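You operate a simulated robot arm through the tools that you are given. There is no shell and no other tool.

You are at the controls of a simulated robot arm. One attempt, no reset.

JOB
Clamp the drilled block in the vice and sand off its burr.
Fine: clamped before you sand; no burr is left; the sanding block goes back. What is to be rubbed or washed off counts as gone when no trace of it is left.

The check looks at the end state, three seconds after you hand in, the way a careful person would. Anything else that was tipped, shoved, dropped, spilled or broken makes it a failure.

ROBOT AND FRAMES
A 7-joint arm with a two-finger parallel gripper, fixed in place. Base frame: the origin is on the floor under the middle of its stand, x ahead of it, y to its left, z up. Lengths are in m, angles in degrees, forces in N, time in s.
With the tool pointing down near the work surface it reaches from about 0.42 to 0.9 m from the base axis. Its first joint turns from -143.0 to 143.0 degrees. Payload 3 kg.
Tool frame: the origin (TCP) lies between the finger pads and is the grasp point; the fingertips stand 0.03 m ahead of it; z points along the fingers, y is the line along which they close. Largest opening 0.094 m; finger width 0.028, thickness 0.01; the body of the gripper, 0.05 by 0.096 m, starts 0.055 m behind the TCP.
Orientation is that of the tool frame in the base frame, as [roll, pitch, yaw] about the fixed x, y, z axes, in that order (R = Rz(yaw) Ry(pitch) Rx(roll)). With the fingers straight down and closing along the base's y, the tool's x points along the base's -x, its y along +y and its z along -z.

CONTROLS
- The arm moves only by the tool drive_tool. Its argument "steps" is a list of rows, each a list of 7 numbers: the shift along the tool's x, y, z in m, then the turn, a rotation vector about the tool's x, y, z in degrees, then the closure, from 0 (fully open) to 1 (shut). In form: [[x, y, z, rx, ry, rz, jaw], ...]. A call has 1 to 20 rows; each row shifts and turns the commanded pose from where the row before left it, along the tool's axes as they then stand. Rows are played at 5 a second. More than 0.05 m and 8.6 degrees between two rows, or a gripper value outside its range, and nothing of the call is played. A pose out of reach is approached as far as the arm can. The call stops where the force on the tool passes 50 N (or 10 N more than at its start, if that is more) or the arm is blocked; 0.2 s more then pass. The fingers move at their own pace (about 0.072 m/s each) and stop on an object; they squeeze with about 21 N. The grip force told is the motor's: it shows also when the fingers shut on nothing. Time passes only in rows, and 0.2 s behind the last, so rows that do not move let the fingers close. It gives the time, the measured TCP pose, the force on the tool (base axes), the opening and the grip force at its end, in the units of the frame above (readings bear some noise), with the torque about the TCP (base axes, N m) and any sound that the robot's microphone picked up.
- Cameras (640 x 400 px; columns grow to the right, rows downward): "scene" is fixed at [0.22, -0.5002, 1.5131]; the picture's right is [0.75, -0.66, 0.00], its down [-0.46, -0.52, -0.71] and it looks along [0.47, 0.53, -0.70] (base axes); focal length 320 px, centre (320, 200). "wrist" rides on the gripper at [0.076, 0.014, -0.102] in the tool frame; the picture's right is [-0.18, 0.98, 0.00], its down [-0.75, -0.14, -0.64] and it looks along [-0.63, -0.12, 0.77] (tool axes); focal length 243 px, centre (320, 200). There is no depth. A picture from a camera that has moved, and an enlarged one, comes with that camera's place and axes in the base frame and with its lens.
- snapshot(camera): a new picture of that camera. The clock stands still meanwhile.
- zoom(camera, box): a new picture of the part [left, top, right, bottom] of that camera's present view, enlarged. The clock stands still meanwhile.
- sign_off(): hands the job in; it is judged then, once.

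Places have to be worked out from the pictures, the camera data and where the tool is seen. Open the gripper and draw the arm clear of the work before you hand the job in, unless the task says otherwise.

The tools are called after ">>>" as name(argument=value, ...) on one line, values as JSON. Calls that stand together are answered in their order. drive_tool: Moves the arm, as the interface text tells. Its arguments: {"type":"object","properties":{"steps":{"type":"array"}},"required":["steps"]} The other tools are called the same way: snapshot (camera) takes a picture; zoom (camera, box) takes an enlarged picture of a part of a camera's view; sign_off () hands the job in.

At the start:

```text
time: 0.0
tcp_pos: [0.505, 0.1757, 1.1884]
orientation: [-179.9, 0.0, 179.9]
force: [0.0, -0.8, -0.2]
torque: [0.01, 0.0, -0.01]
finger_gap: 0.0938
finger_force: 0.0
```

scene: 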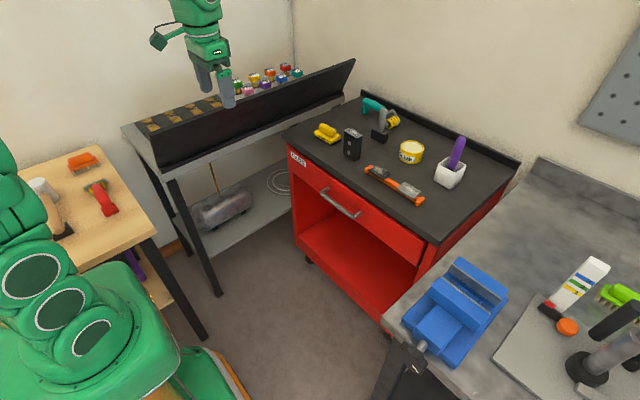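
wrist: 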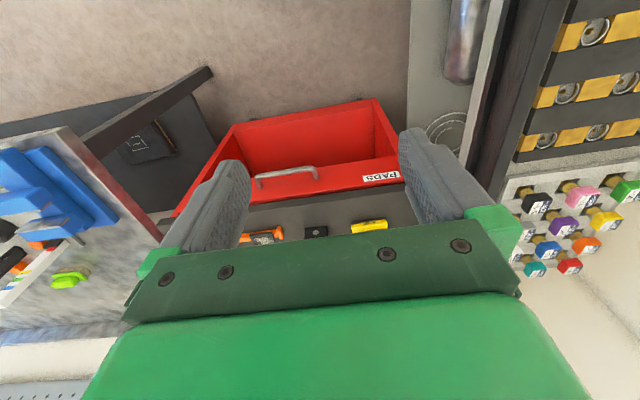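

I start by looking closer at the work area: the vice on the right bench, the items on the red cabinet, and the left benches.

>>> zoom(camera="scene", box=[280, 80, 520, 230])

>>> zoom(camera="scene", box=[360, 230, 640, 400])

>>> zoom(camera="scene", box=[0, 60, 300, 260])

```text
2.67 times, centred on (400, 155) of scene
camera zoom: at [0.22, -0.5002, 1.5131], right [0.75, -0.66, 0.0], down [-0.46, -0.52, -0.71], along [0.47, 0.53, -0.7], focal length 852 px, centre (107, 320)
```

zoom: 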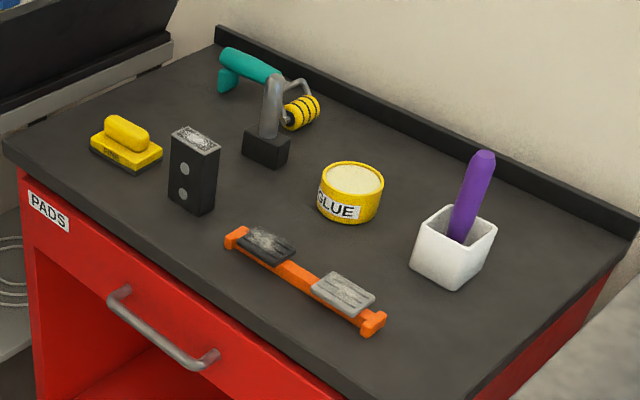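

```text
2.29 times, centred on (500, 315) of scene
camera zoom: at [0.22, -0.5002, 1.5131], right [0.75, -0.66, 0.0], down [-0.46, -0.52, -0.71], along [0.47, 0.53, -0.7], focal length 730 px, centre (-91, -63)
```

zoom: 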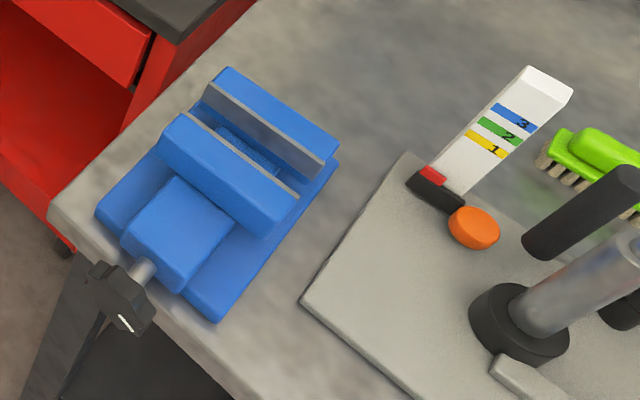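

```text
2.00 times, centred on (150, 160) of scene
camera zoom: at [0.22, -0.5002, 1.5131], right [0.75, -0.66, 0.0], down [-0.46, -0.52, -0.71], along [0.47, 0.53, -0.7], focal length 639 px, centre (660, 280)
```

zoom: 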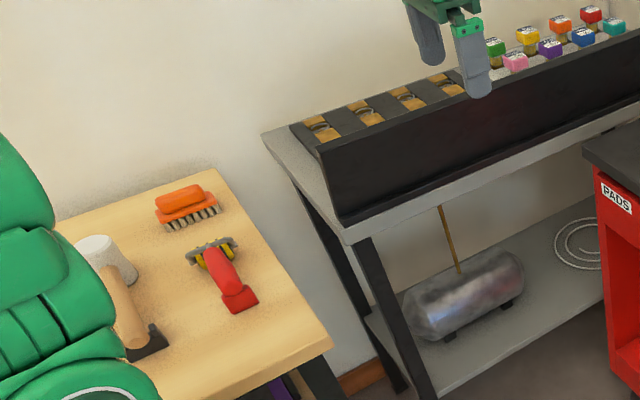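

The upright dark block with two round holes and a pale, scratchy top looks like the drilled block, and the yellow thing with a dark sole may be the sanding block. I'll enlarge both, and the vice, to be sure.

>>> zoom(camera="scene", box=[300, 110, 380, 170])

>>> zoom(camera="scene", box=[355, 150, 435, 215])

>>> zoom(camera="scene", box=[390, 250, 520, 380])

>>> zoom(camera="scene", box=[520, 240, 640, 390])

>>> zoom(camera="wrist", box=[220, 90, 420, 250])

```text
6.67 times, centred on (340, 140) of scene
camera zoom: at [0.22, -0.5002, 1.5131], right [0.75, -0.66, 0.0], down [-0.46, -0.52, -0.71], along [0.47, 0.53, -0.7], focal length 2130 px, centre (187, 600)
```

zoom: 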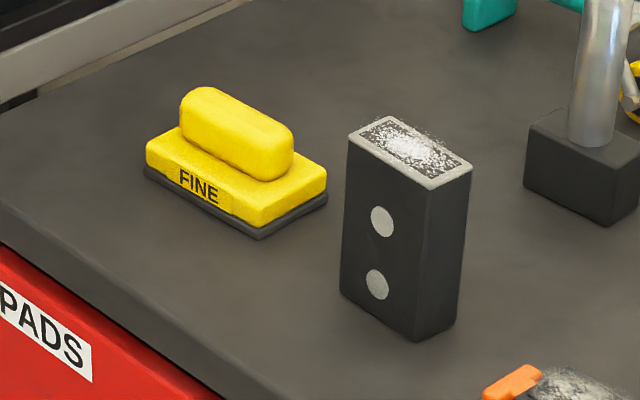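

```text
6.15 times, centred on (395, 182) of scene
camera zoom: at [0.22, -0.5002, 1.5131], right [0.75, -0.66, 0.0], down [-0.46, -0.52, -0.71], along [0.47, 0.53, -0.7], focal length 1966 px, centre (-142, 308)
```

zoom: 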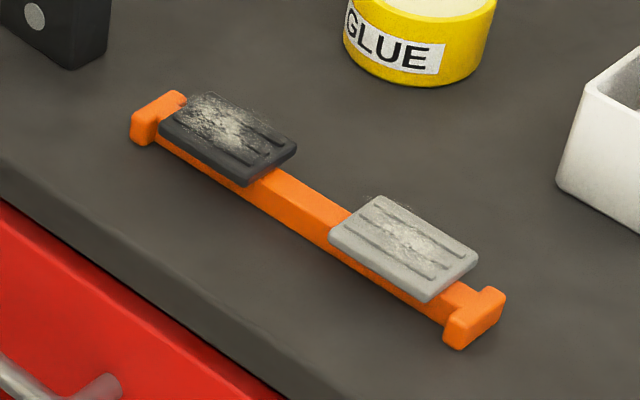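

```text
3.08 times, centred on (455, 315) of scene
camera zoom: at [0.22, -0.5002, 1.5131], right [0.75, -0.66, 0.0], down [-0.46, -0.52, -0.71], along [0.47, 0.53, -0.7], focal length 983 px, centre (-95, -154)
```

zoom: 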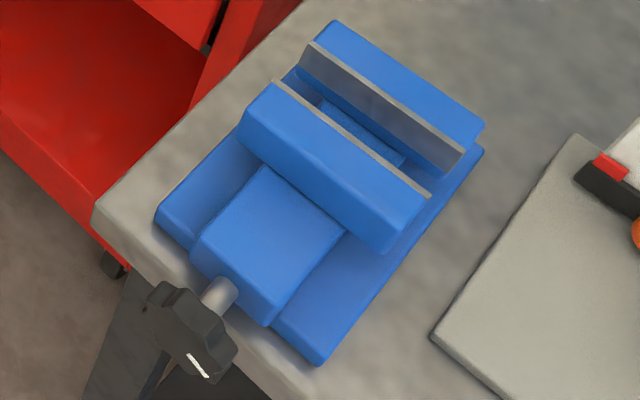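

```text
2.67 times, centred on (580, 315) of scene
camera zoom: at [0.22, -0.5002, 1.5131], right [0.75, -0.66, 0.0], down [-0.46, -0.52, -0.71], along [0.47, 0.53, -0.7], focal length 852 px, centre (-373, -107)
```

zoom: 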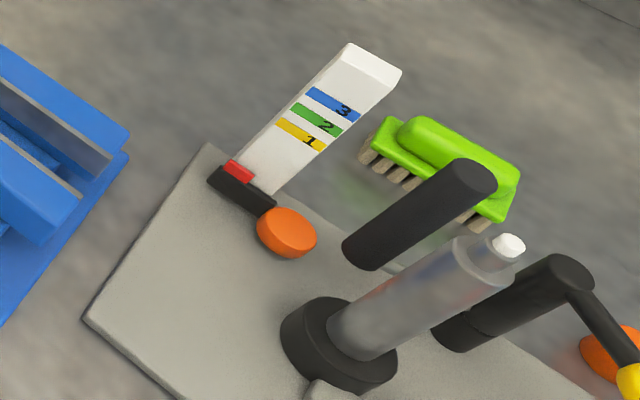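

```text
2.50 times, centred on (320, 170) of wrist
camera zoom: at [0.4284, 0.1892, 1.2914], right [0.18, 0.98, 0.0], down [0.75, -0.14, 0.64], along [0.63, -0.12, -0.77], focal length 606 px, centre (320, 275)
```

zoom: 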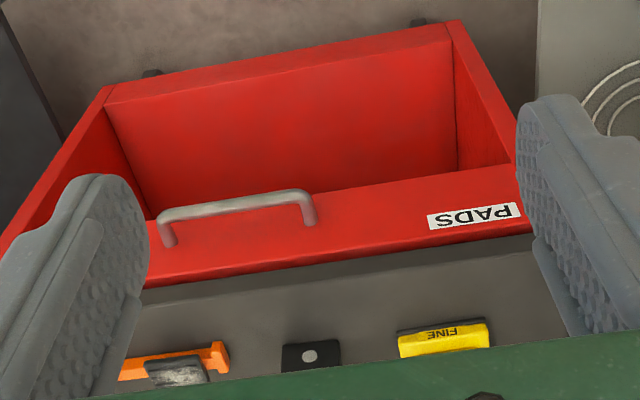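

Triangulating from the two cameras puts the drilled block at about (0.87, 0.09), with the cabinet top at z≈0.85. The burr is on its top face, and the vice (around x 0.65, y -0.45) opens along x. I'll move the wrist camera nearer the block and sanding block for a better fix.

>>> drive_tool(steps=[[-0.03, -0.008, 0.015, 0, 0, 0, 0], [-0.03, -0.008, 0.015, 0, 0, 0, 0], [-0.03, -0.008, 0.015, 0, 0, 0, 0], [-0.03, -0.008, 0.015, 0, 0, 0, 0], [-0.03, -0.008, 0.015, 0, 0, 0, 0], [0, 0, 0, 0, 0, 0, 0]])

>>> snapshot(camera="wrist")

```text
time: 1.4
tcp_pos: [0.6532, 0.1358, 1.115]
orientation: [179.9, 0.1, -180.0]
force: [0.5, -0.2, 0.2]
torque: [0.01, 0.01, 0.03]
finger_gap: 0.0941
finger_force: 0.0
```

```text
taken
camera wrist: at [0.5777, 0.1497, 1.2175], right [0.18, 0.98, 0.0], down [0.75, -0.14, 0.64], along [0.63, -0.12, -0.77], focal length 243 px, centre (320, 200)
```

wrist: 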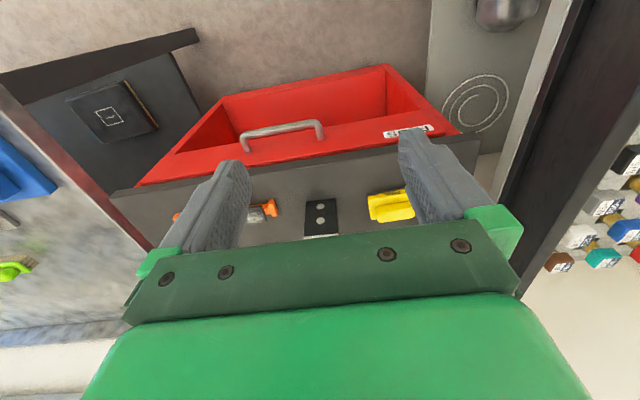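

>>> zoom(camera="wrist", box=[230, 160, 430, 250])

```text
3.20 times, centred on (330, 205) of wrist
camera zoom: at [0.5777, 0.1497, 1.2175], right [0.18, 0.98, 0.0], down [0.75, -0.14, 0.64], along [0.63, -0.12, -0.77], focal length 776 px, centre (288, 184)
```

zoom: 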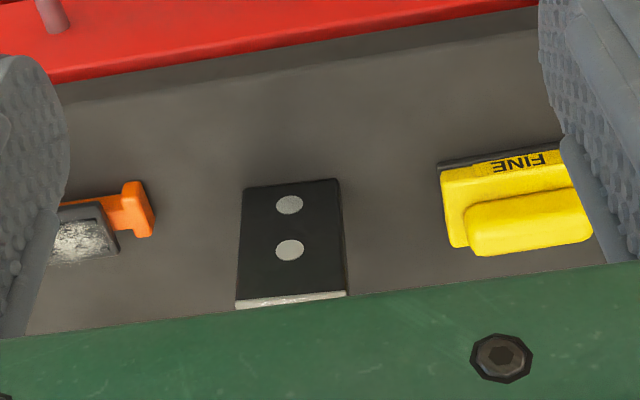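

The block stands at x≈0.873–0.90, y≈0.068–0.126, with its top at z≈0.944. The "FINE" sanding block is centred near (0.90, 0.23). Next I move the wrist camera over the vice to look at its jaws and knob.

>>> drive_tool(steps=[[0.016, -0.046, 0, 0, 0, 0, 0], [0.016, -0.046, 0, 0, 0, 0, 0], [0.016, -0.046, 0, 0, 0, 0, 0], [0.016, -0.046, 0, 0, 0, 0, 0], [0.016, -0.046, 0, 0, 0, 0, 0], [0.016, -0.046, 0, 0, 0, 0, 0], [0.016, -0.046, 0, 0, 0, 0, 0], [0.016, -0.046, 0, 0, 0, 0, 0], [0.016, -0.046, 0, 0, 0, 0, 0], [0.016, -0.046, 0, 0, 0, 0, 0], [0.016, -0.046, 0, 0, 0, 0, 0], [0, 0, 0, 0, 0, 0, 0], [0, 0, 0, 0, 0, 0, 0]])

>>> snapshot(camera="wrist")

>>> snapshot(camera="scene")

```text
time: 4.2
tcp_pos: [0.4785, -0.3726, 1.1147]
orientation: [180.0, 0.0, 180.0]
force: [-0.4, 0.4, 0.0]
torque: [0.01, -0.02, 0.02]
finger_gap: 0.0942
finger_force: 0.0
```

```text
taken
camera wrist: at [0.4031, -0.3591, 1.2174], right [0.18, 0.98, 0.0], down [0.75, -0.14, 0.64], along [0.63, -0.12, -0.77], focal length 243 px, centre (320, 200)
```

wrist: 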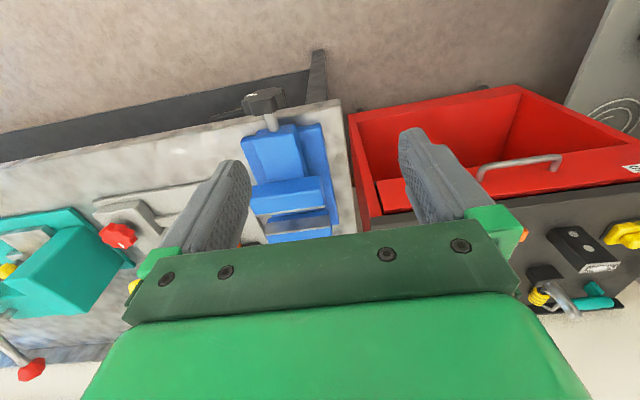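

```text
taken
```

scene: 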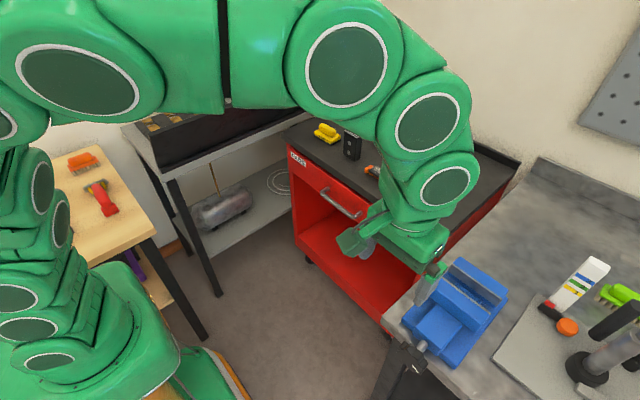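

>>> zoom(camera="wrist", box=[220, 70, 380, 250])

>>> zoom(camera="wrist", box=[230, 80, 330, 145])

>>> zoom(camera="scene", box=[370, 320, 450, 390])

```text
2.22 times, centred on (300, 160) of wrist
camera zoom: at [0.4031, -0.3591, 1.2174], right [0.18, 0.98, 0.0], down [0.75, -0.14, 0.64], along [0.63, -0.12, -0.77], focal length 539 px, centre (364, 289)
```

zoom: 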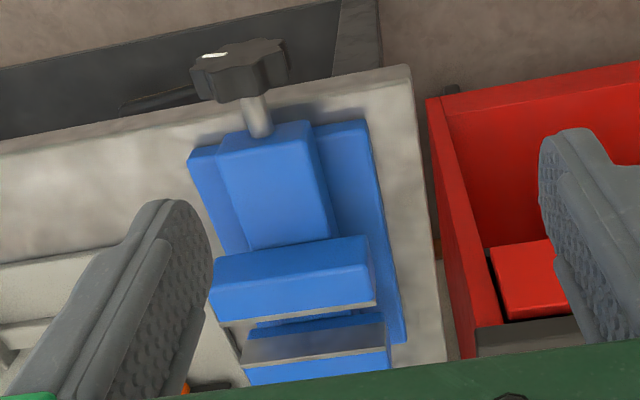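

```text
6.15 times, centred on (280, 112) of wrist
camera zoom: at [0.4031, -0.3591, 1.2174], right [0.18, 0.98, 0.0], down [0.75, -0.14, 0.64], along [0.63, -0.12, -0.77], focal length 1493 px, centre (566, 738)
```

zoom: 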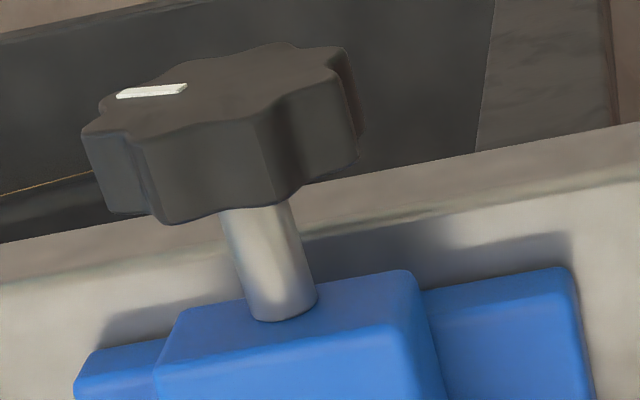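

```text
5.71 times, centred on (410, 355) of scene
camera zoom: at [0.22, -0.5002, 1.5131], right [0.75, -0.66, 0.0], down [-0.46, -0.52, -0.71], along [0.47, 0.53, -0.7], focal length 1826 px, centre (-194, -686)
```

zoom: 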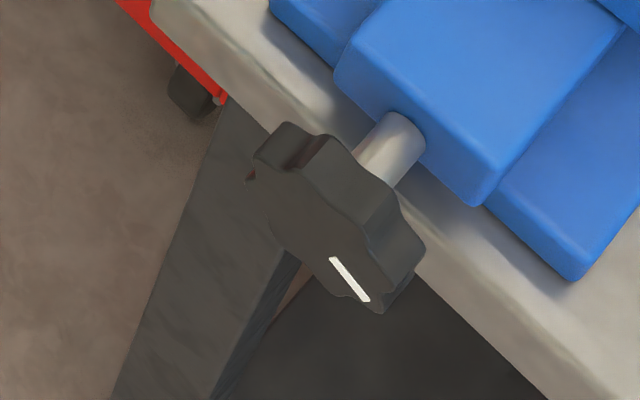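

The vice gap runs from x≈0.642 to x≈0.685 and is centred at y≈-0.448, with jaw tops at z≈0.944. It closes with a star knob at about (0.484, -0.447, 0.896) whose axis runs along x. I want a closer look at the gap floor, so I move the camera over it.

>>> drive_tool(steps=[[-0.03, -0.02, -0.02, 0, 0, 0, 0], [-0.03, -0.02, -0.02, 0, 0, 0, 0], [0, 0, -0.03, 0, 0, 0, 0], [0, 0, 0, 0, 0, 0, 0]])

>>> snapshot(camera="wrist")

>>> zoom(camera="wrist", box=[240, 110, 400, 240])

```text
time: 5.2
tcp_pos: [0.5371, -0.4112, 1.1835]
orientation: [-179.9, 0.0, 180.0]
force: [-0.9, -0.6, 0.4]
torque: [0.0, 0.01, -0.01]
finger_gap: 0.094
finger_force: 0.1
```

```text
taken
camera wrist: at [0.461, -0.3973, 1.2859], right [0.18, 0.98, 0.0], down [0.75, -0.14, 0.64], along [0.63, -0.12, -0.77], focal length 243 px, centre (320, 200)
```

wrist: 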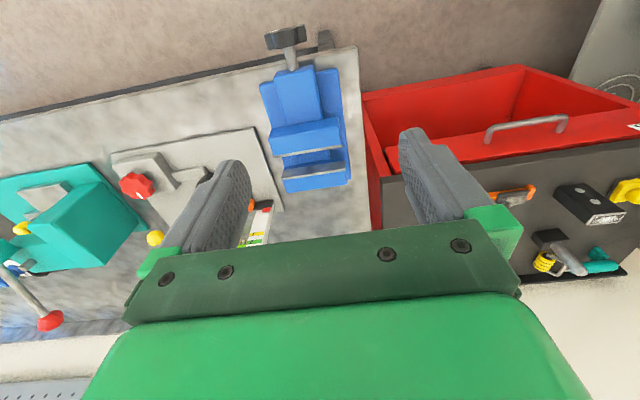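

```text
3.08 times, centred on (320, 175) of wrist
camera zoom: at [0.461, -0.3973, 1.2859], right [0.18, 0.98, 0.0], down [0.75, -0.14, 0.64], along [0.63, -0.12, -0.77], focal length 746 px, centre (320, 277)
```

zoom: 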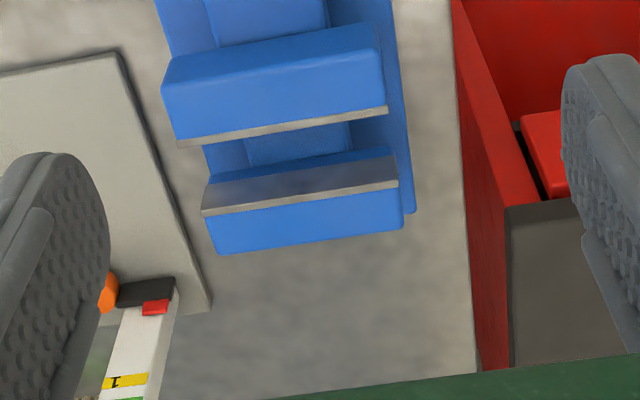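

The gap has a flat raised way as its floor, wide enough for the block. Now I go above the drilled block at about (0.889, 0.097), turning the tool 4° to match the block's slight yaw.

>>> drive_tool(steps=[[-0.0251, 0.0363, 0.006, 0, 0, 0, 0], [-0.0251, 0.0363, 0.006, 0, 0, 0, 0], [-0.0251, 0.0363, 0.006, 0, 0, 0, 0], [-0.0251, 0.0363, 0.006, 0, 0, 0, 0], [-0.0251, 0.0363, 0.006, 0, 0, 0, 0], [-0.0251, 0.0363, 0.006, 0, 0, 0, 0], [-0.0251, 0.0363, 0.006, 0, 0, 0, 0], [-0.0251, 0.0363, 0.006, 0, 0, 0, 0], [-0.0251, 0.0363, 0.006, 0, 0, 0, 0], [-0.0251, 0.0363, 0.006, 0, 0, 0, 0], [-0.0251, 0.0363, 0.006, 0, 0, 0, 0], [-0.0251, 0.0363, 0.006, 0, 0, 0, 0], [-0.0251, 0.0363, 0.006, 0, 0, 0, 0], [-0.0251, 0.0363, 0.006, 0, 0, 4, 0], [0, 0, 0, 0, 0, 0, 0], [0, 0, 0, 0, 0, 0, 0]])

>>> snapshot(camera="wrist")

>>> snapshot(camera="scene")

```text
time: 8.6
tcp_pos: [0.8448, 0.0695, 1.0714]
orientation: [-180.0, 0.0, 175.9]
force: [-0.4, 0.3, 0.9]
torque: [0.01, -0.02, 0.03]
finger_gap: 0.0941
finger_force: 0.1
out of reach, approached as far as the arm can: row 12, 13, 14
```

```text
taken
camera wrist: at [0.7698, 0.0883, 1.1739], right [0.25, 0.97, 0.0], down [0.74, -0.19, 0.64], along [0.62, -0.16, -0.77], focal length 243 px, centre (320, 200)
```

wrist: 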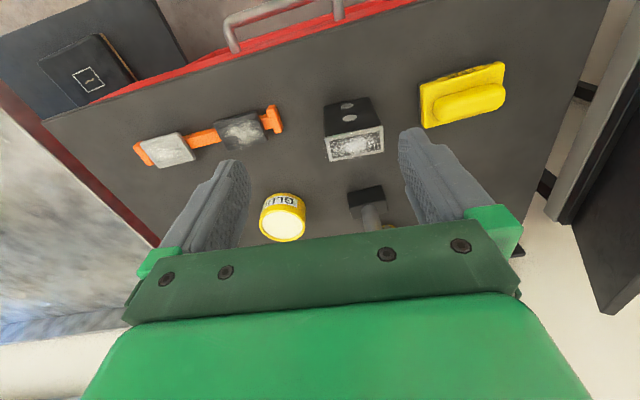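

```text
taken
```

scene: 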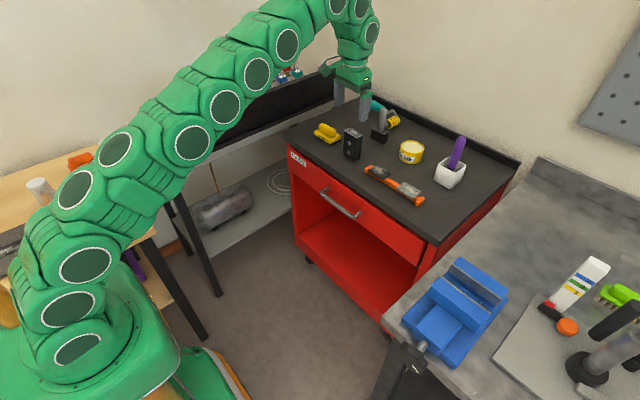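

The arm hits its reach limit at this height, stopping at radius ≈0.85; lower down it should reach farther. This view is good for refining the positions, so I enlarge it.

>>> zoom(camera="wrist", box=[310, 50, 520, 180])

>>> zoom(camera="wrist", box=[310, 85, 400, 170])

```text
3.05 times, centred on (415, 115) of wrist
camera zoom: at [0.7698, 0.0883, 1.1739], right [0.25, 0.97, 0.0], down [0.74, -0.19, 0.64], along [0.62, -0.16, -0.77], focal length 739 px, centre (30, 459)
```

zoom: 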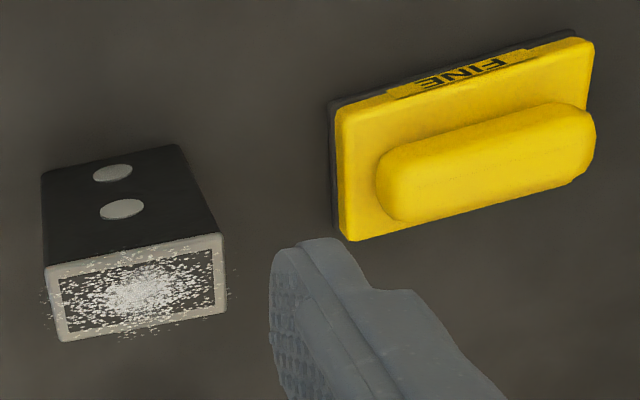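

```text
4.71 times, centred on (355, 128) of wrist
camera zoom: at [0.7698, 0.0883, 1.1739], right [0.25, 0.97, 0.0], down [0.74, -0.19, 0.64], along [0.62, -0.16, -0.77], focal length 1142 px, centre (155, 541)
```

zoom: 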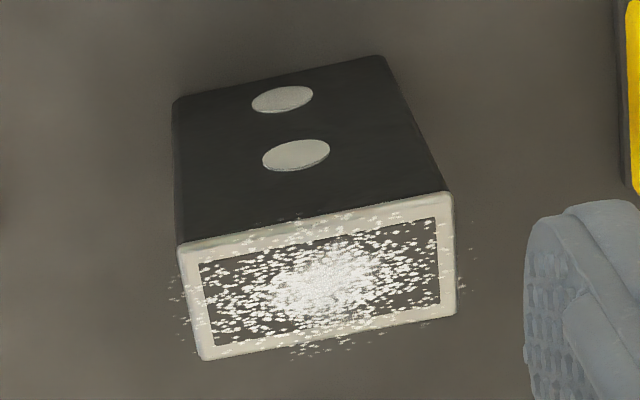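

Refined fixes: the block's centre is at (0.891, 0.095) with about -2.6° yaw and a 0.0575 x 0.029 footprint. The sanding block is centred at (0.900, 0.228), with its handle ridge along y from about 0.195 to 0.262. I descend a little to see how reach and the commanded pose behave.

>>> drive_tool(steps=[[0, 0, 0.03, 0, 0, 0, 0], [0, 0, 0.03, 0, 0, 0, 0], [0, 0, 0, 0, 0, 0, 0], [0, 0, 0, 0, 0, 0, 0]])

```text
time: 9.6
tcp_pos: [0.843, 0.0694, 1.0103]
orientation: [-180.0, 0.0, 176.0]
force: [0.0, -0.6, 0.4]
torque: [-0.02, 0.0, 0.02]
finger_gap: 0.0939
finger_force: 0.1
```

The commanded pose restarts from the measured one. Now I slide over the block at a safe height, with fingertips above its top.

>>> drive_tool(steps=[[-0.0155, 0.0095, 0.007, 0, 0, -0.7, 0], [-0.0155, 0.0095, 0.007, 0, 0, -0.7, 0], [-0.0151, 0.0095, 0.006, 0, 0, 0, 0], [0, 0, 0, 0, 0, 0, 0], [0, 0, 0, 0, 0, 0, 0]])

>>> snapshot(camera="wrist")

>>> zoom(camera="scene", box=[300, 50, 420, 180])

```text
time: 10.8
tcp_pos: [0.8884, 0.0937, 0.9909]
orientation: [180.0, 0.0, 177.4]
force: [-0.5, 0.1, 0.0]
torque: [-0.01, 0.0, 0.01]
finger_gap: 0.094
finger_force: 0.0
```

```text
taken
camera wrist: at [0.8136, 0.1115, 1.0926], right [0.23, 0.97, 0.0], down [0.75, -0.18, 0.64], along [0.62, -0.15, -0.77], focal length 243 px, centre (320, 200)
```

wrist: 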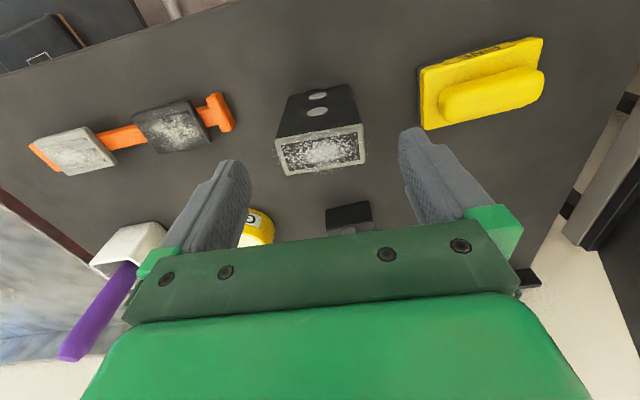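

```text
3.08 times, centred on (360, 115) of scene
camera zoom: at [0.22, -0.5002, 1.5131], right [0.75, -0.66, 0.0], down [-0.46, -0.52, -0.71], along [0.47, 0.53, -0.7], focal length 983 px, centre (197, 462)
```

zoom: 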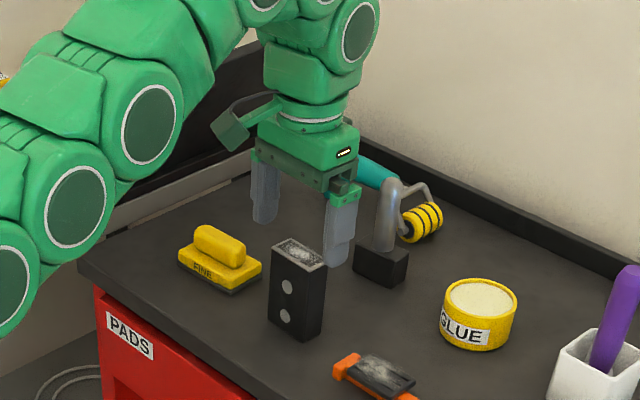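

Reach is fine here. I lower straight down around the block (TCP to z≈0.928) and close on its 0.0575 m width.

>>> drive_tool(steps=[[-0.002, 0.001, 0.016, 0, 0, 0, 0], [0, 0, 0.016, 0, 0, 0, 0], [0, 0, 0.016, 0, 0, 0, 0], [0, 0, 0.015, 0, 0, 0, 0], [0, 0, 0, 0, 0, 0, 0]])

>>> zoom(camera="scene", box=[310, 70, 410, 180])

>>> zoom(camera="wrist", box=[200, 60, 460, 240])

```text
time: 12.0
tcp_pos: [0.8916, 0.0961, 0.9274]
orientation: [180.0, 0.0, 177.5]
force: [0.6, 0.7, -0.4]
torque: [0.03, 0.01, 0.01]
finger_gap: 0.0942
finger_force: 0.1
```

```text
3.64 times, centred on (360, 125) of scene
camera zoom: at [0.22, -0.5002, 1.5131], right [0.75, -0.66, 0.0], down [-0.46, -0.52, -0.71], along [0.47, 0.53, -0.7], focal length 1162 px, centre (174, 473)
```

zoom: 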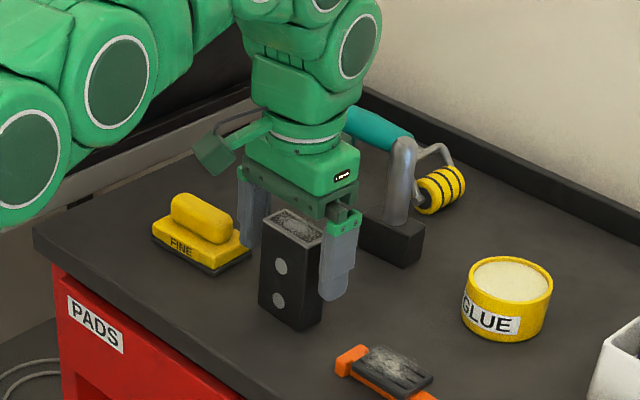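

```text
2.22 times, centred on (330, 150) of wrist
camera zoom: at [0.8167, 0.1124, 1.0309], right [0.23, 0.97, 0.0], down [0.75, -0.18, 0.64], along [0.63, -0.15, -0.77], focal length 539 px, centre (298, 311)
```

zoom: 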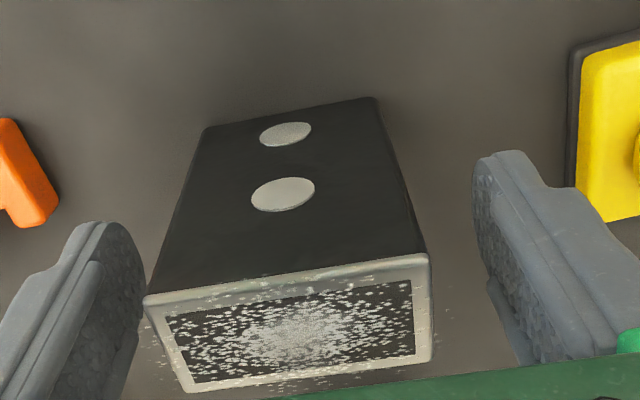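

The fingers straddle the block evenly. I close on it.

>>> drive_tool(steps=[[0, 0, 0, 0, 0, 0, 1], [0, 0, 0, 0, 0, 0, 1], [0, 0, 0, 0, 0, 0, 1], [0, 0, 0, 0, 0, 0, 1]])

```text
time: 13.0
tcp_pos: [0.8918, 0.0954, 0.9287]
orientation: [-180.0, 0.0, 177.5]
force: [1.3, -3.5, 2.4]
torque: [-0.08, -0.15, -0.06]
finger_gap: 0.0647
finger_force: 21.0
```

Gripped at a 0.065 gap with 21 N. I lift gently and check.

>>> drive_tool(steps=[[0, 0, -0.01, 0, 0, 0, 1], [0, 0, -0.02, 0, 0, 0, 1], [0.01, 0, -0.03, 0, 0, 0, 1], [0.02, 0, -0.03, 0, 0, 0, 1], [0.02, 0, -0.02, 0, 0, 0, 1], [0, 0, 0, 0, 0, 0, 1]])

>>> zoom(camera="scene", box=[290, 30, 430, 180])

>>> snapshot(camera="wrist")

```text
time: 14.4
tcp_pos: [0.8415, 0.0989, 1.0378]
orientation: [179.9, 0.0, 177.3]
force: [0.9, -0.1, -3.1]
torque: [0.06, 0.04, 0.0]
finger_gap: 0.0644
finger_force: 20.7
```

```text
2.67 times, centred on (360, 105) of scene
camera zoom: at [0.22, -0.5002, 1.5131], right [0.75, -0.66, 0.0], down [-0.46, -0.52, -0.71], along [0.47, 0.53, -0.7], focal length 852 px, centre (213, 453)
```

zoom: 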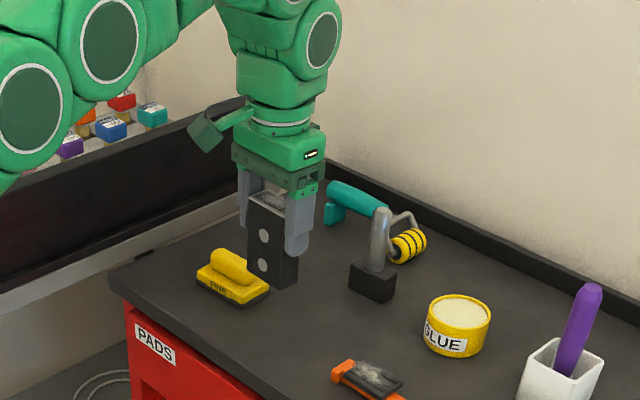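

```text
taken
camera wrist: at [0.7659, 0.1149, 1.1408], right [0.23, 0.97, 0.0], down [0.75, -0.18, 0.64], along [0.63, -0.15, -0.77], focal length 243 px, centre (320, 200)
```

wrist: 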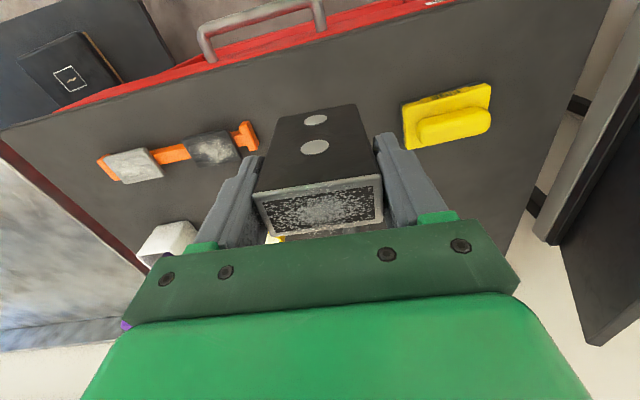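

The block is lifted and seated firmly; it weighs about 3 N and its bottom is ≈0.076 below the TCP. I square the yaw and carry it over to above the vice gap at (0.6635, -0.448).

>>> drive_tool(steps=[[0, 0, -0.01, 0, 0, -2.7, 1], [0.0137, -0.0421, -0.006, 0, 0, 0, 1], [0.0137, -0.0421, -0.006, 0, 0, 0, 1], [0.0137, -0.0421, -0.006, 0, 0, 0, 1], [0.0137, -0.0421, -0.006, 0, 0, 0, 1], [0.0137, -0.0421, -0.006, 0, 0, 0, 1], [0.0137, -0.0421, -0.006, 0, 0, 0, 1], [0.0137, -0.0421, -0.006, 0, 0, 0, 1], [0.0137, -0.0421, -0.006, 0, 0, 0, 1], [0.0137, -0.0421, -0.006, 0, 0, 0, 1], [0.0137, -0.0421, -0.006, 0, 0, 0, 1], [0.0137, -0.0421, -0.006, 0, 0, 0, 1], [0.0137, -0.0421, -0.006, 0, 0, 0, 1], [0.0137, -0.0421, -0.006, 0, 0, 0, 1], [0, 0, 0, 0, 0, 0, 1], [0, 0, 0, 0, 0, 0, 1]])

>>> snapshot(camera="wrist")

>>> snapshot(camera="scene")

```text
time: 17.8
tcp_pos: [0.6635, -0.4522, 1.1244]
orientation: [-180.0, -0.1, -179.9]
force: [0.5, 0.0, -2.7]
torque: [-0.02, 0.01, -0.01]
finger_gap: 0.0644
finger_force: 21.4
```

```text
taken
camera wrist: at [0.5877, -0.4385, 1.2274], right [0.18, 0.98, 0.0], down [0.75, -0.14, 0.64], along [0.63, -0.12, -0.77], focal length 243 px, centre (320, 200)
```

wrist: 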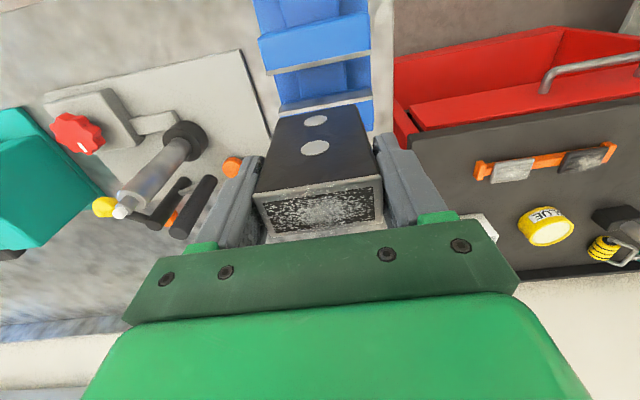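

```text
taken
```

scene: 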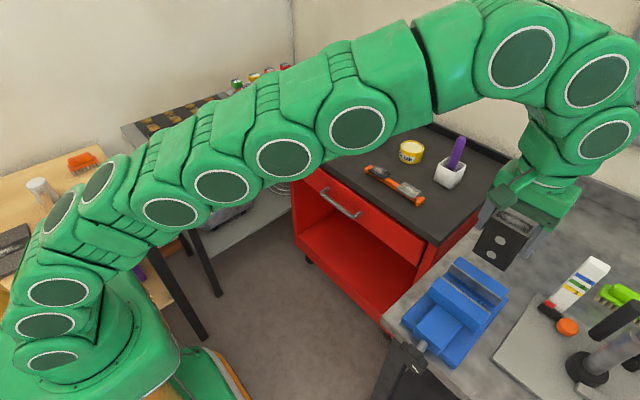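

I refine the jaw and block positions in this close view before lowering.

>>> zoom(camera="wrist", box=[230, 0, 400, 110])

>>> zoom(camera="wrist", box=[230, 90, 410, 240])

>>> zoom(camera="scene", box=[390, 170, 590, 380])

```text
3.64 times, centred on (315, 55) of wrist
camera zoom: at [0.5877, -0.4385, 1.2274], right [0.18, 0.98, 0.0], down [0.75, -0.14, 0.64], along [0.63, -0.12, -0.77], focal length 882 px, centre (338, 727)
```

zoom: 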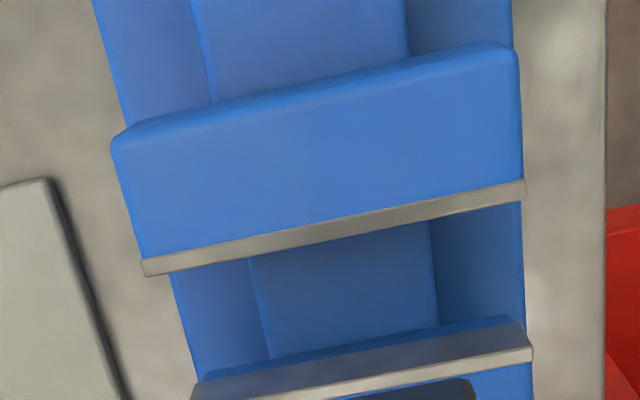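

```text
2.67 times, centred on (320, 165) of wrist
camera zoom: at [0.5877, -0.4385, 1.2274], right [0.18, 0.98, 0.0], down [0.75, -0.14, 0.64], along [0.63, -0.12, -0.77], focal length 647 px, centre (320, 293)
```

zoom: 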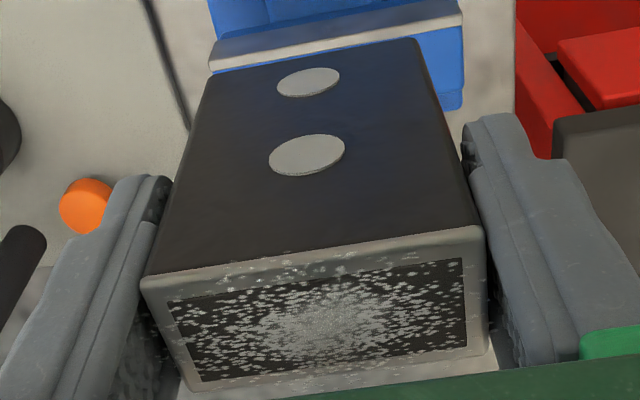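

```text
1.90 times, centred on (490, 275) of scene
camera zoom: at [0.22, -0.5002, 1.5131], right [0.75, -0.66, 0.0], down [-0.46, -0.52, -0.71], along [0.47, 0.53, -0.7], focal length 609 px, centre (-4, 57)
```

zoom: 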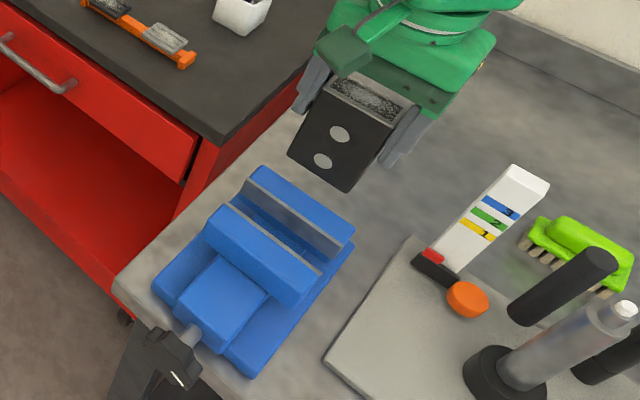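

>>> zoom(camera="scene", box=[420, 250, 520, 330])

```text
5.00 times, centred on (470, 290) of scene
camera zoom: at [0.22, -0.5002, 1.5131], right [0.75, -0.66, 0.0], down [-0.46, -0.52, -0.71], along [0.47, 0.53, -0.7], focal length 1598 px, centre (-430, -250)
```

zoom: 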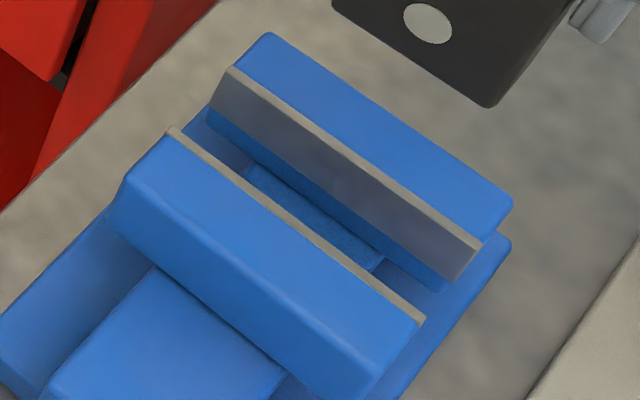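

From two wrist views the jaw pads sit at x≈0.639 and x≈0.678, so the gap centre is x≈0.6587; the block in hand is centred about 1.5 mm ahead of the TCP. I correct x and descend to just above the jaws to verify alignment.

>>> drive_tool(steps=[[0.003, 0.001, 0.02, 0, 0, 0, 1], [0.0033, 0.001, 0.02, 0, 0, 0, 1], [0, 0, 0.02, 0, 0, 0, 1], [0, 0, 0.02, 0, 0, 0, 1], [0, 0, 0.008, 0, 0, 0, 1], [0, 0, 0, 0, 0, 0, 1], [0, 0, 0, 0, 0, 0, 1]])

>>> zoom(camera="scene", box=[410, 220, 530, 340])

>>> zoom(camera="wrist", box=[230, 0, 410, 140])

```text
time: 19.4
tcp_pos: [0.6594, -0.4479, 1.0376]
orientation: [-180.0, -0.1, -179.9]
force: [0.5, 0.7, -3.1]
torque: [-0.01, -0.01, 0.01]
finger_gap: 0.0642
finger_force: 20.9
```

```text
3.33 times, centred on (470, 280) of scene
camera zoom: at [0.22, -0.5002, 1.5131], right [0.75, -0.66, 0.0], down [-0.46, -0.52, -0.71], along [0.47, 0.53, -0.7], focal length 1065 px, centre (-180, -67)
```

zoom: 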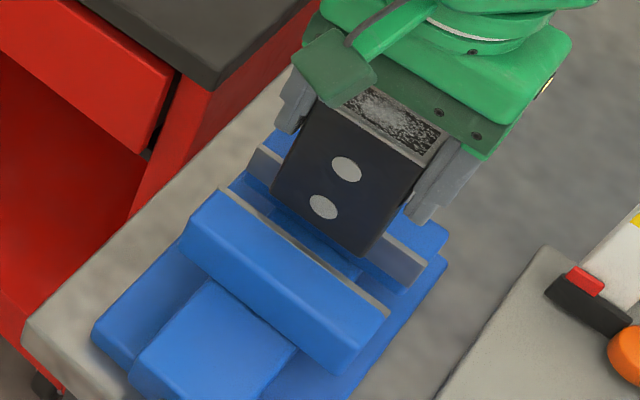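

```text
2.86 times, centred on (320, 70) of wrist
camera zoom: at [0.5836, -0.4346, 1.1405], right [0.18, 0.98, 0.0], down [0.75, -0.14, 0.64], along [0.63, -0.12, -0.77], focal length 693 px, centre (320, 571)
```

zoom: 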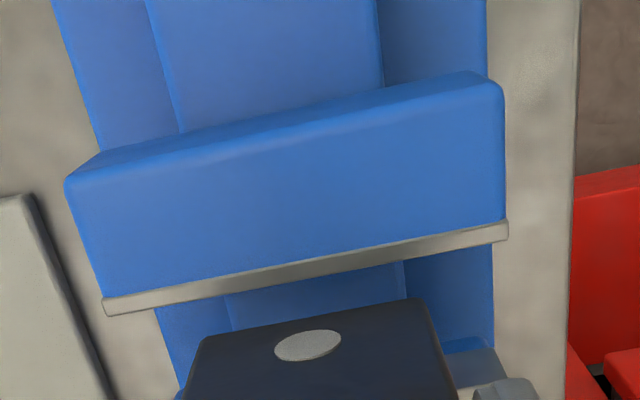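

The block's front face has about 6 mm to the moving jaw and less at the fixed jaw, so I shift 2 mm toward the robot. Then I lower slowly into the gap, watching the force.

>>> drive_tool(steps=[[0.002, 0, 0, 0, 0, 0, 1], [0, 0, 0.006, 0, 0, 0, 1], [0, 0, 0.006, 0, 0, 0, 1], [0, 0, 0.005, 0, 0, 0, 1], [0, 0, 0.005, 0, 0, 0, 1], [0, 0, 0.005, 0, 0, 0, 1], [0, 0, 0, 0, 0, 0, 1]])

>>> zoom(camera="scene", box=[410, 220, 530, 340])

>>> zoom(camera="wrist", box=[230, 0, 410, 140])

```text
time: 21.0
tcp_pos: [0.657, -0.4476, 1.0104]
orientation: [180.0, -0.1, -179.9]
force: [-0.2, 0.2, -3.6]
torque: [0.03, -0.01, 0.0]
finger_gap: 0.0644
finger_force: 21.4
```

```text
3.33 times, centred on (470, 280) of scene
camera zoom: at [0.22, -0.5002, 1.5131], right [0.75, -0.66, 0.0], down [-0.46, -0.52, -0.71], along [0.47, 0.53, -0.7], focal length 1065 px, centre (-180, -67)
```

zoom: 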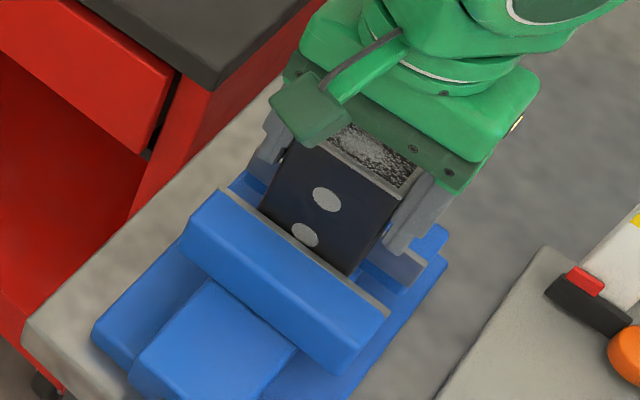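

```text
2.86 times, centred on (320, 70) of wrist
camera zoom: at [0.5806, -0.4345, 1.1133], right [0.18, 0.98, 0.0], down [0.75, -0.14, 0.64], along [0.63, -0.12, -0.77], focal length 693 px, centre (320, 571)
```

zoom: 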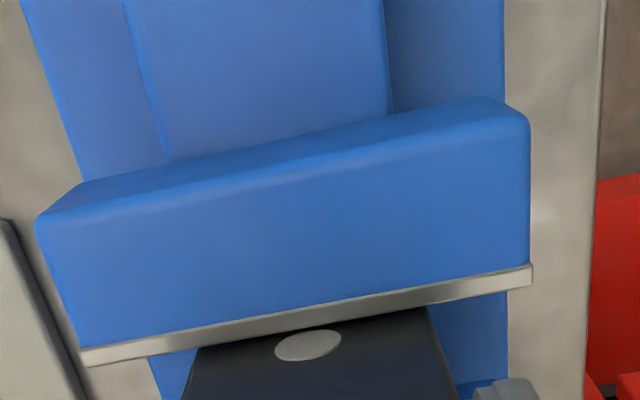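

The block has entered the gap freely, with only its weight on the sensor. I continue down slowly to find the floor.

>>> drive_tool(steps=[[0, 0, 0.005, 0, 0, 0, 1], [0, 0, 0.005, 0, 0, 0, 1], [0, 0, 0.004, 0, 0, 0, 1], [0, 0, 0.004, 0, 0, 0, 1], [0, 0, 0.003, 0, 0, 0, 1], [0, 0, 0, 0, 0, 0, 1]])

```text
time: 22.4
tcp_pos: [0.6568, -0.449, 0.9895]
orientation: [179.9, -0.1, -179.8]
force: [-0.1, -1.1, -3.1]
torque: [-0.03, -0.01, 0.02]
finger_gap: 0.0644
finger_force: 20.6
```

>>> drive_tool(steps=[[0, 0, 0.003, 0, 0, 0, 1], [0, 0, 0.003, 0, 0, 0, 1], [0, 0, 0.003, 0, 0, 0, 1], [0, 0, 0, 0, 0, 0, 1]])

```text
time: 23.4
tcp_pos: [0.6565, -0.4469, 0.9818]
orientation: [180.0, 0.1, -179.9]
force: [2.7, -3.1, 16.3]
torque: [0.01, -0.05, 0.0]
finger_gap: 0.0645
finger_force: 20.5
```

Contact: 16 N upward at TCP z≈0.982, so the floor is at about z 0.906, matching the way's top. I check the pictures before letting go.

>>> zoom(camera="scene", box=[410, 220, 530, 340])

>>> snapshot(camera="wrist")

```text
3.33 times, centred on (470, 280) of scene
camera zoom: at [0.22, -0.5002, 1.5131], right [0.75, -0.66, 0.0], down [-0.46, -0.52, -0.71], along [0.47, 0.53, -0.7], focal length 1065 px, centre (-180, -67)
```

zoom: 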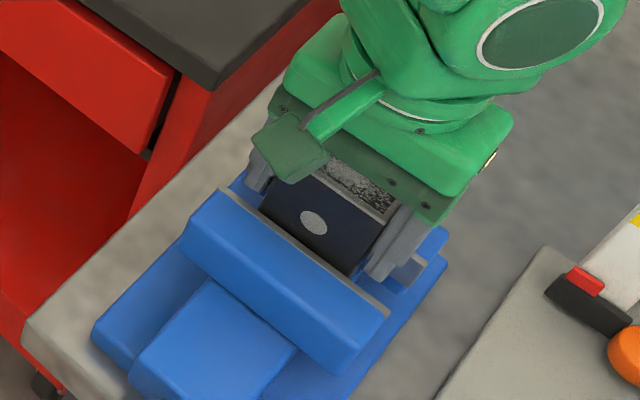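

```text
taken
camera wrist: at [0.5809, -0.435, 1.0838], right [0.18, 0.98, 0.0], down [0.75, -0.14, 0.64], along [0.63, -0.12, -0.77], focal length 243 px, centre (320, 200)
```

wrist: 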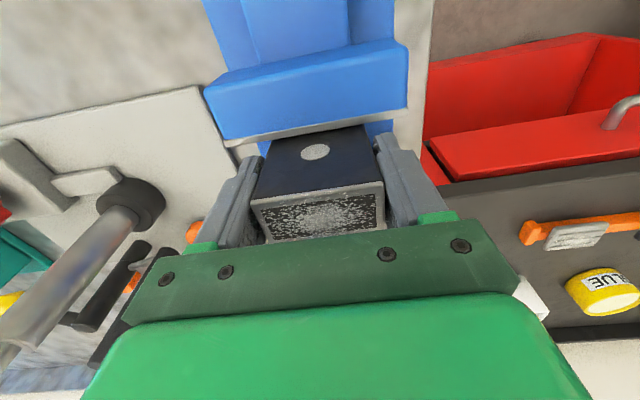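

The block stands squarely on the way between the jaws, with the burr face up and well above them. I ease off slightly, open, and rise clear.

>>> drive_tool(steps=[[0, 0, -0.0015, 0, 0, 0, 1], [0, 0, 0, 0, 0, 0, 0.6], [0, 0, 0, 0, 0, 0, 0.3], [0, 0, 0, 0, 0, 0, 0], [0, 0, 0, 0, 0, 0, 0]])

>>> drive_tool(steps=[[0, 0, -0.015, 0, 0, 0, 0], [0, 0, -0.03, 0, 0, 0, 0], [0, 0, -0.04, 0, 0, 0, 0], [0, 0, -0.04, 0, 0, 0, 0], [0, 0, 0, 0, 0, 0, 0]])

>>> zoom(camera="scene", box=[380, 220, 540, 390])

>>> snapshot(camera="wrist")

```text
time: 24.6
tcp_pos: [0.657, -0.4483, 0.981]
orientation: [-179.9, -0.1, -180.0]
force: [-0.6, -0.1, 0.3]
torque: [-0.01, 0.0, -0.03]
finger_gap: 0.0938
finger_force: 0.1
```

```text
time: 25.8
tcp_pos: [0.6563, -0.4482, 1.1074]
orientation: [-179.9, 0.0, -179.8]
force: [0.1, 0.7, -0.2]
torque: [-0.01, 0.04, -0.02]
finger_gap: 0.094
finger_force: 0.1
```

```text
2.35 times, centred on (460, 305) of scene
camera zoom: at [0.22, -0.5002, 1.5131], right [0.75, -0.66, 0.0], down [-0.46, -0.52, -0.71], along [0.47, 0.53, -0.7], focal length 752 px, centre (-9, -47)
```

zoom: 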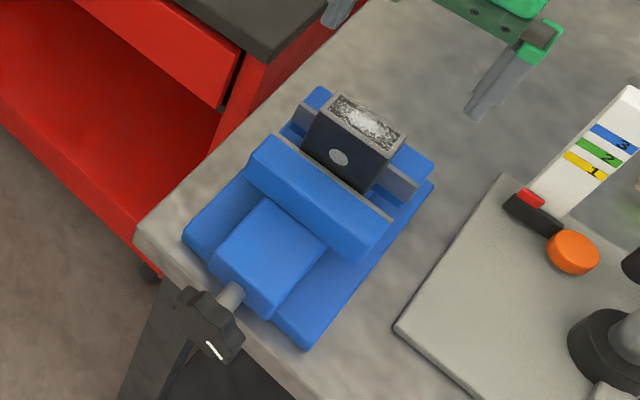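

```text
taken
camera wrist: at [0.5812, -0.4353, 1.2108], right [0.18, 0.98, 0.0], down [0.75, -0.14, 0.64], along [0.63, -0.12, -0.77], focal length 243 px, centre (320, 200)
```

wrist: 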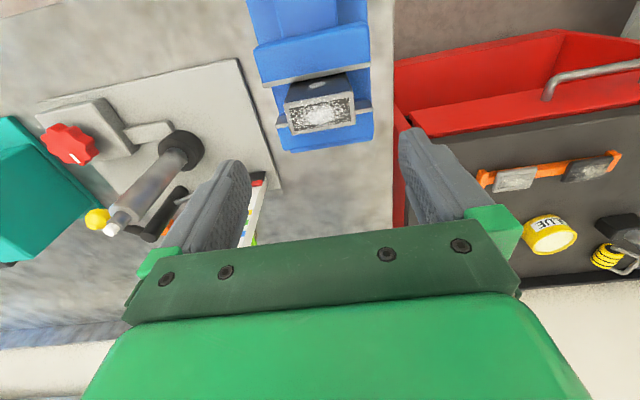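

The block stands in the vice. Next is the knob: its axis runs along x at (y -0.447, z 0.896). I back off toward the robot, then pitch the tool to point horizontally along +x.

>>> drive_tool(steps=[[0.04, 0, 0, 0, 0, 0, 0], [0.045, 0, 0, 0, 0, 0, 0], [0.045, 0, 0, 0, 0, 0, 0], [0.045, 0, 0, 0, 0, 0, 0], [0.045, 0, 0, 0, 0, 0, 0], [0.02, 0, 0, 0, 0, 0, 0], [0, 0, 0, 0, -8, 0, 0], [0, 0, 0, 0, -8, 0, 0], [0, 0, 0, 0, -8, 0, 0], [0, 0, 0, 0, -8, 0, 0], [0, 0, 0, 0, -8, 0, 0], [0, 0, 0, 0, 0, 0, 0]])

>>> snapshot(camera="scene")

>>> snapshot(camera="wrist")

```text
time: 28.4
tcp_pos: [0.4182, -0.4494, 1.1078]
orientation: [-180.0, 40.1, -179.8]
force: [0.0, -0.7, -0.7]
torque: [0.0, 0.0, 0.02]
finger_gap: 0.094
finger_force: 0.0
```

```text
taken
```

scene: 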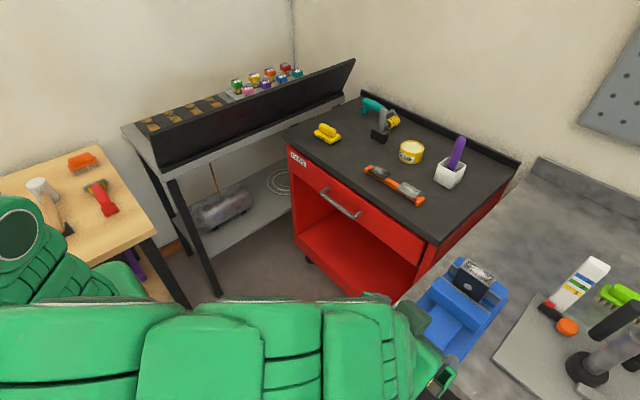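

```text
taken
camera wrist: at [0.2934, -0.4356, 1.1373], right [0.14, 0.98, 0.12], down [0.16, -0.14, 0.98], along [0.98, -0.12, -0.18], focal length 243 px, centre (320, 200)
```

wrist: 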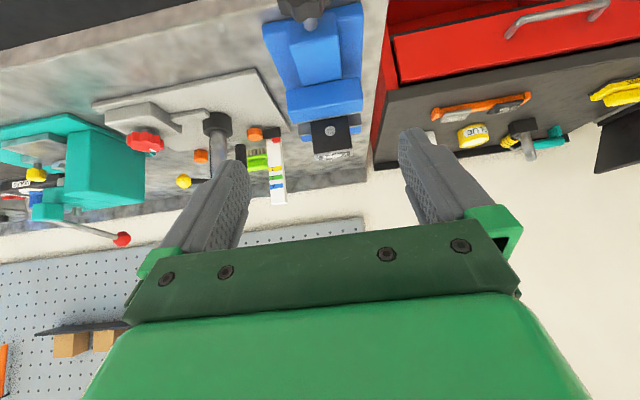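

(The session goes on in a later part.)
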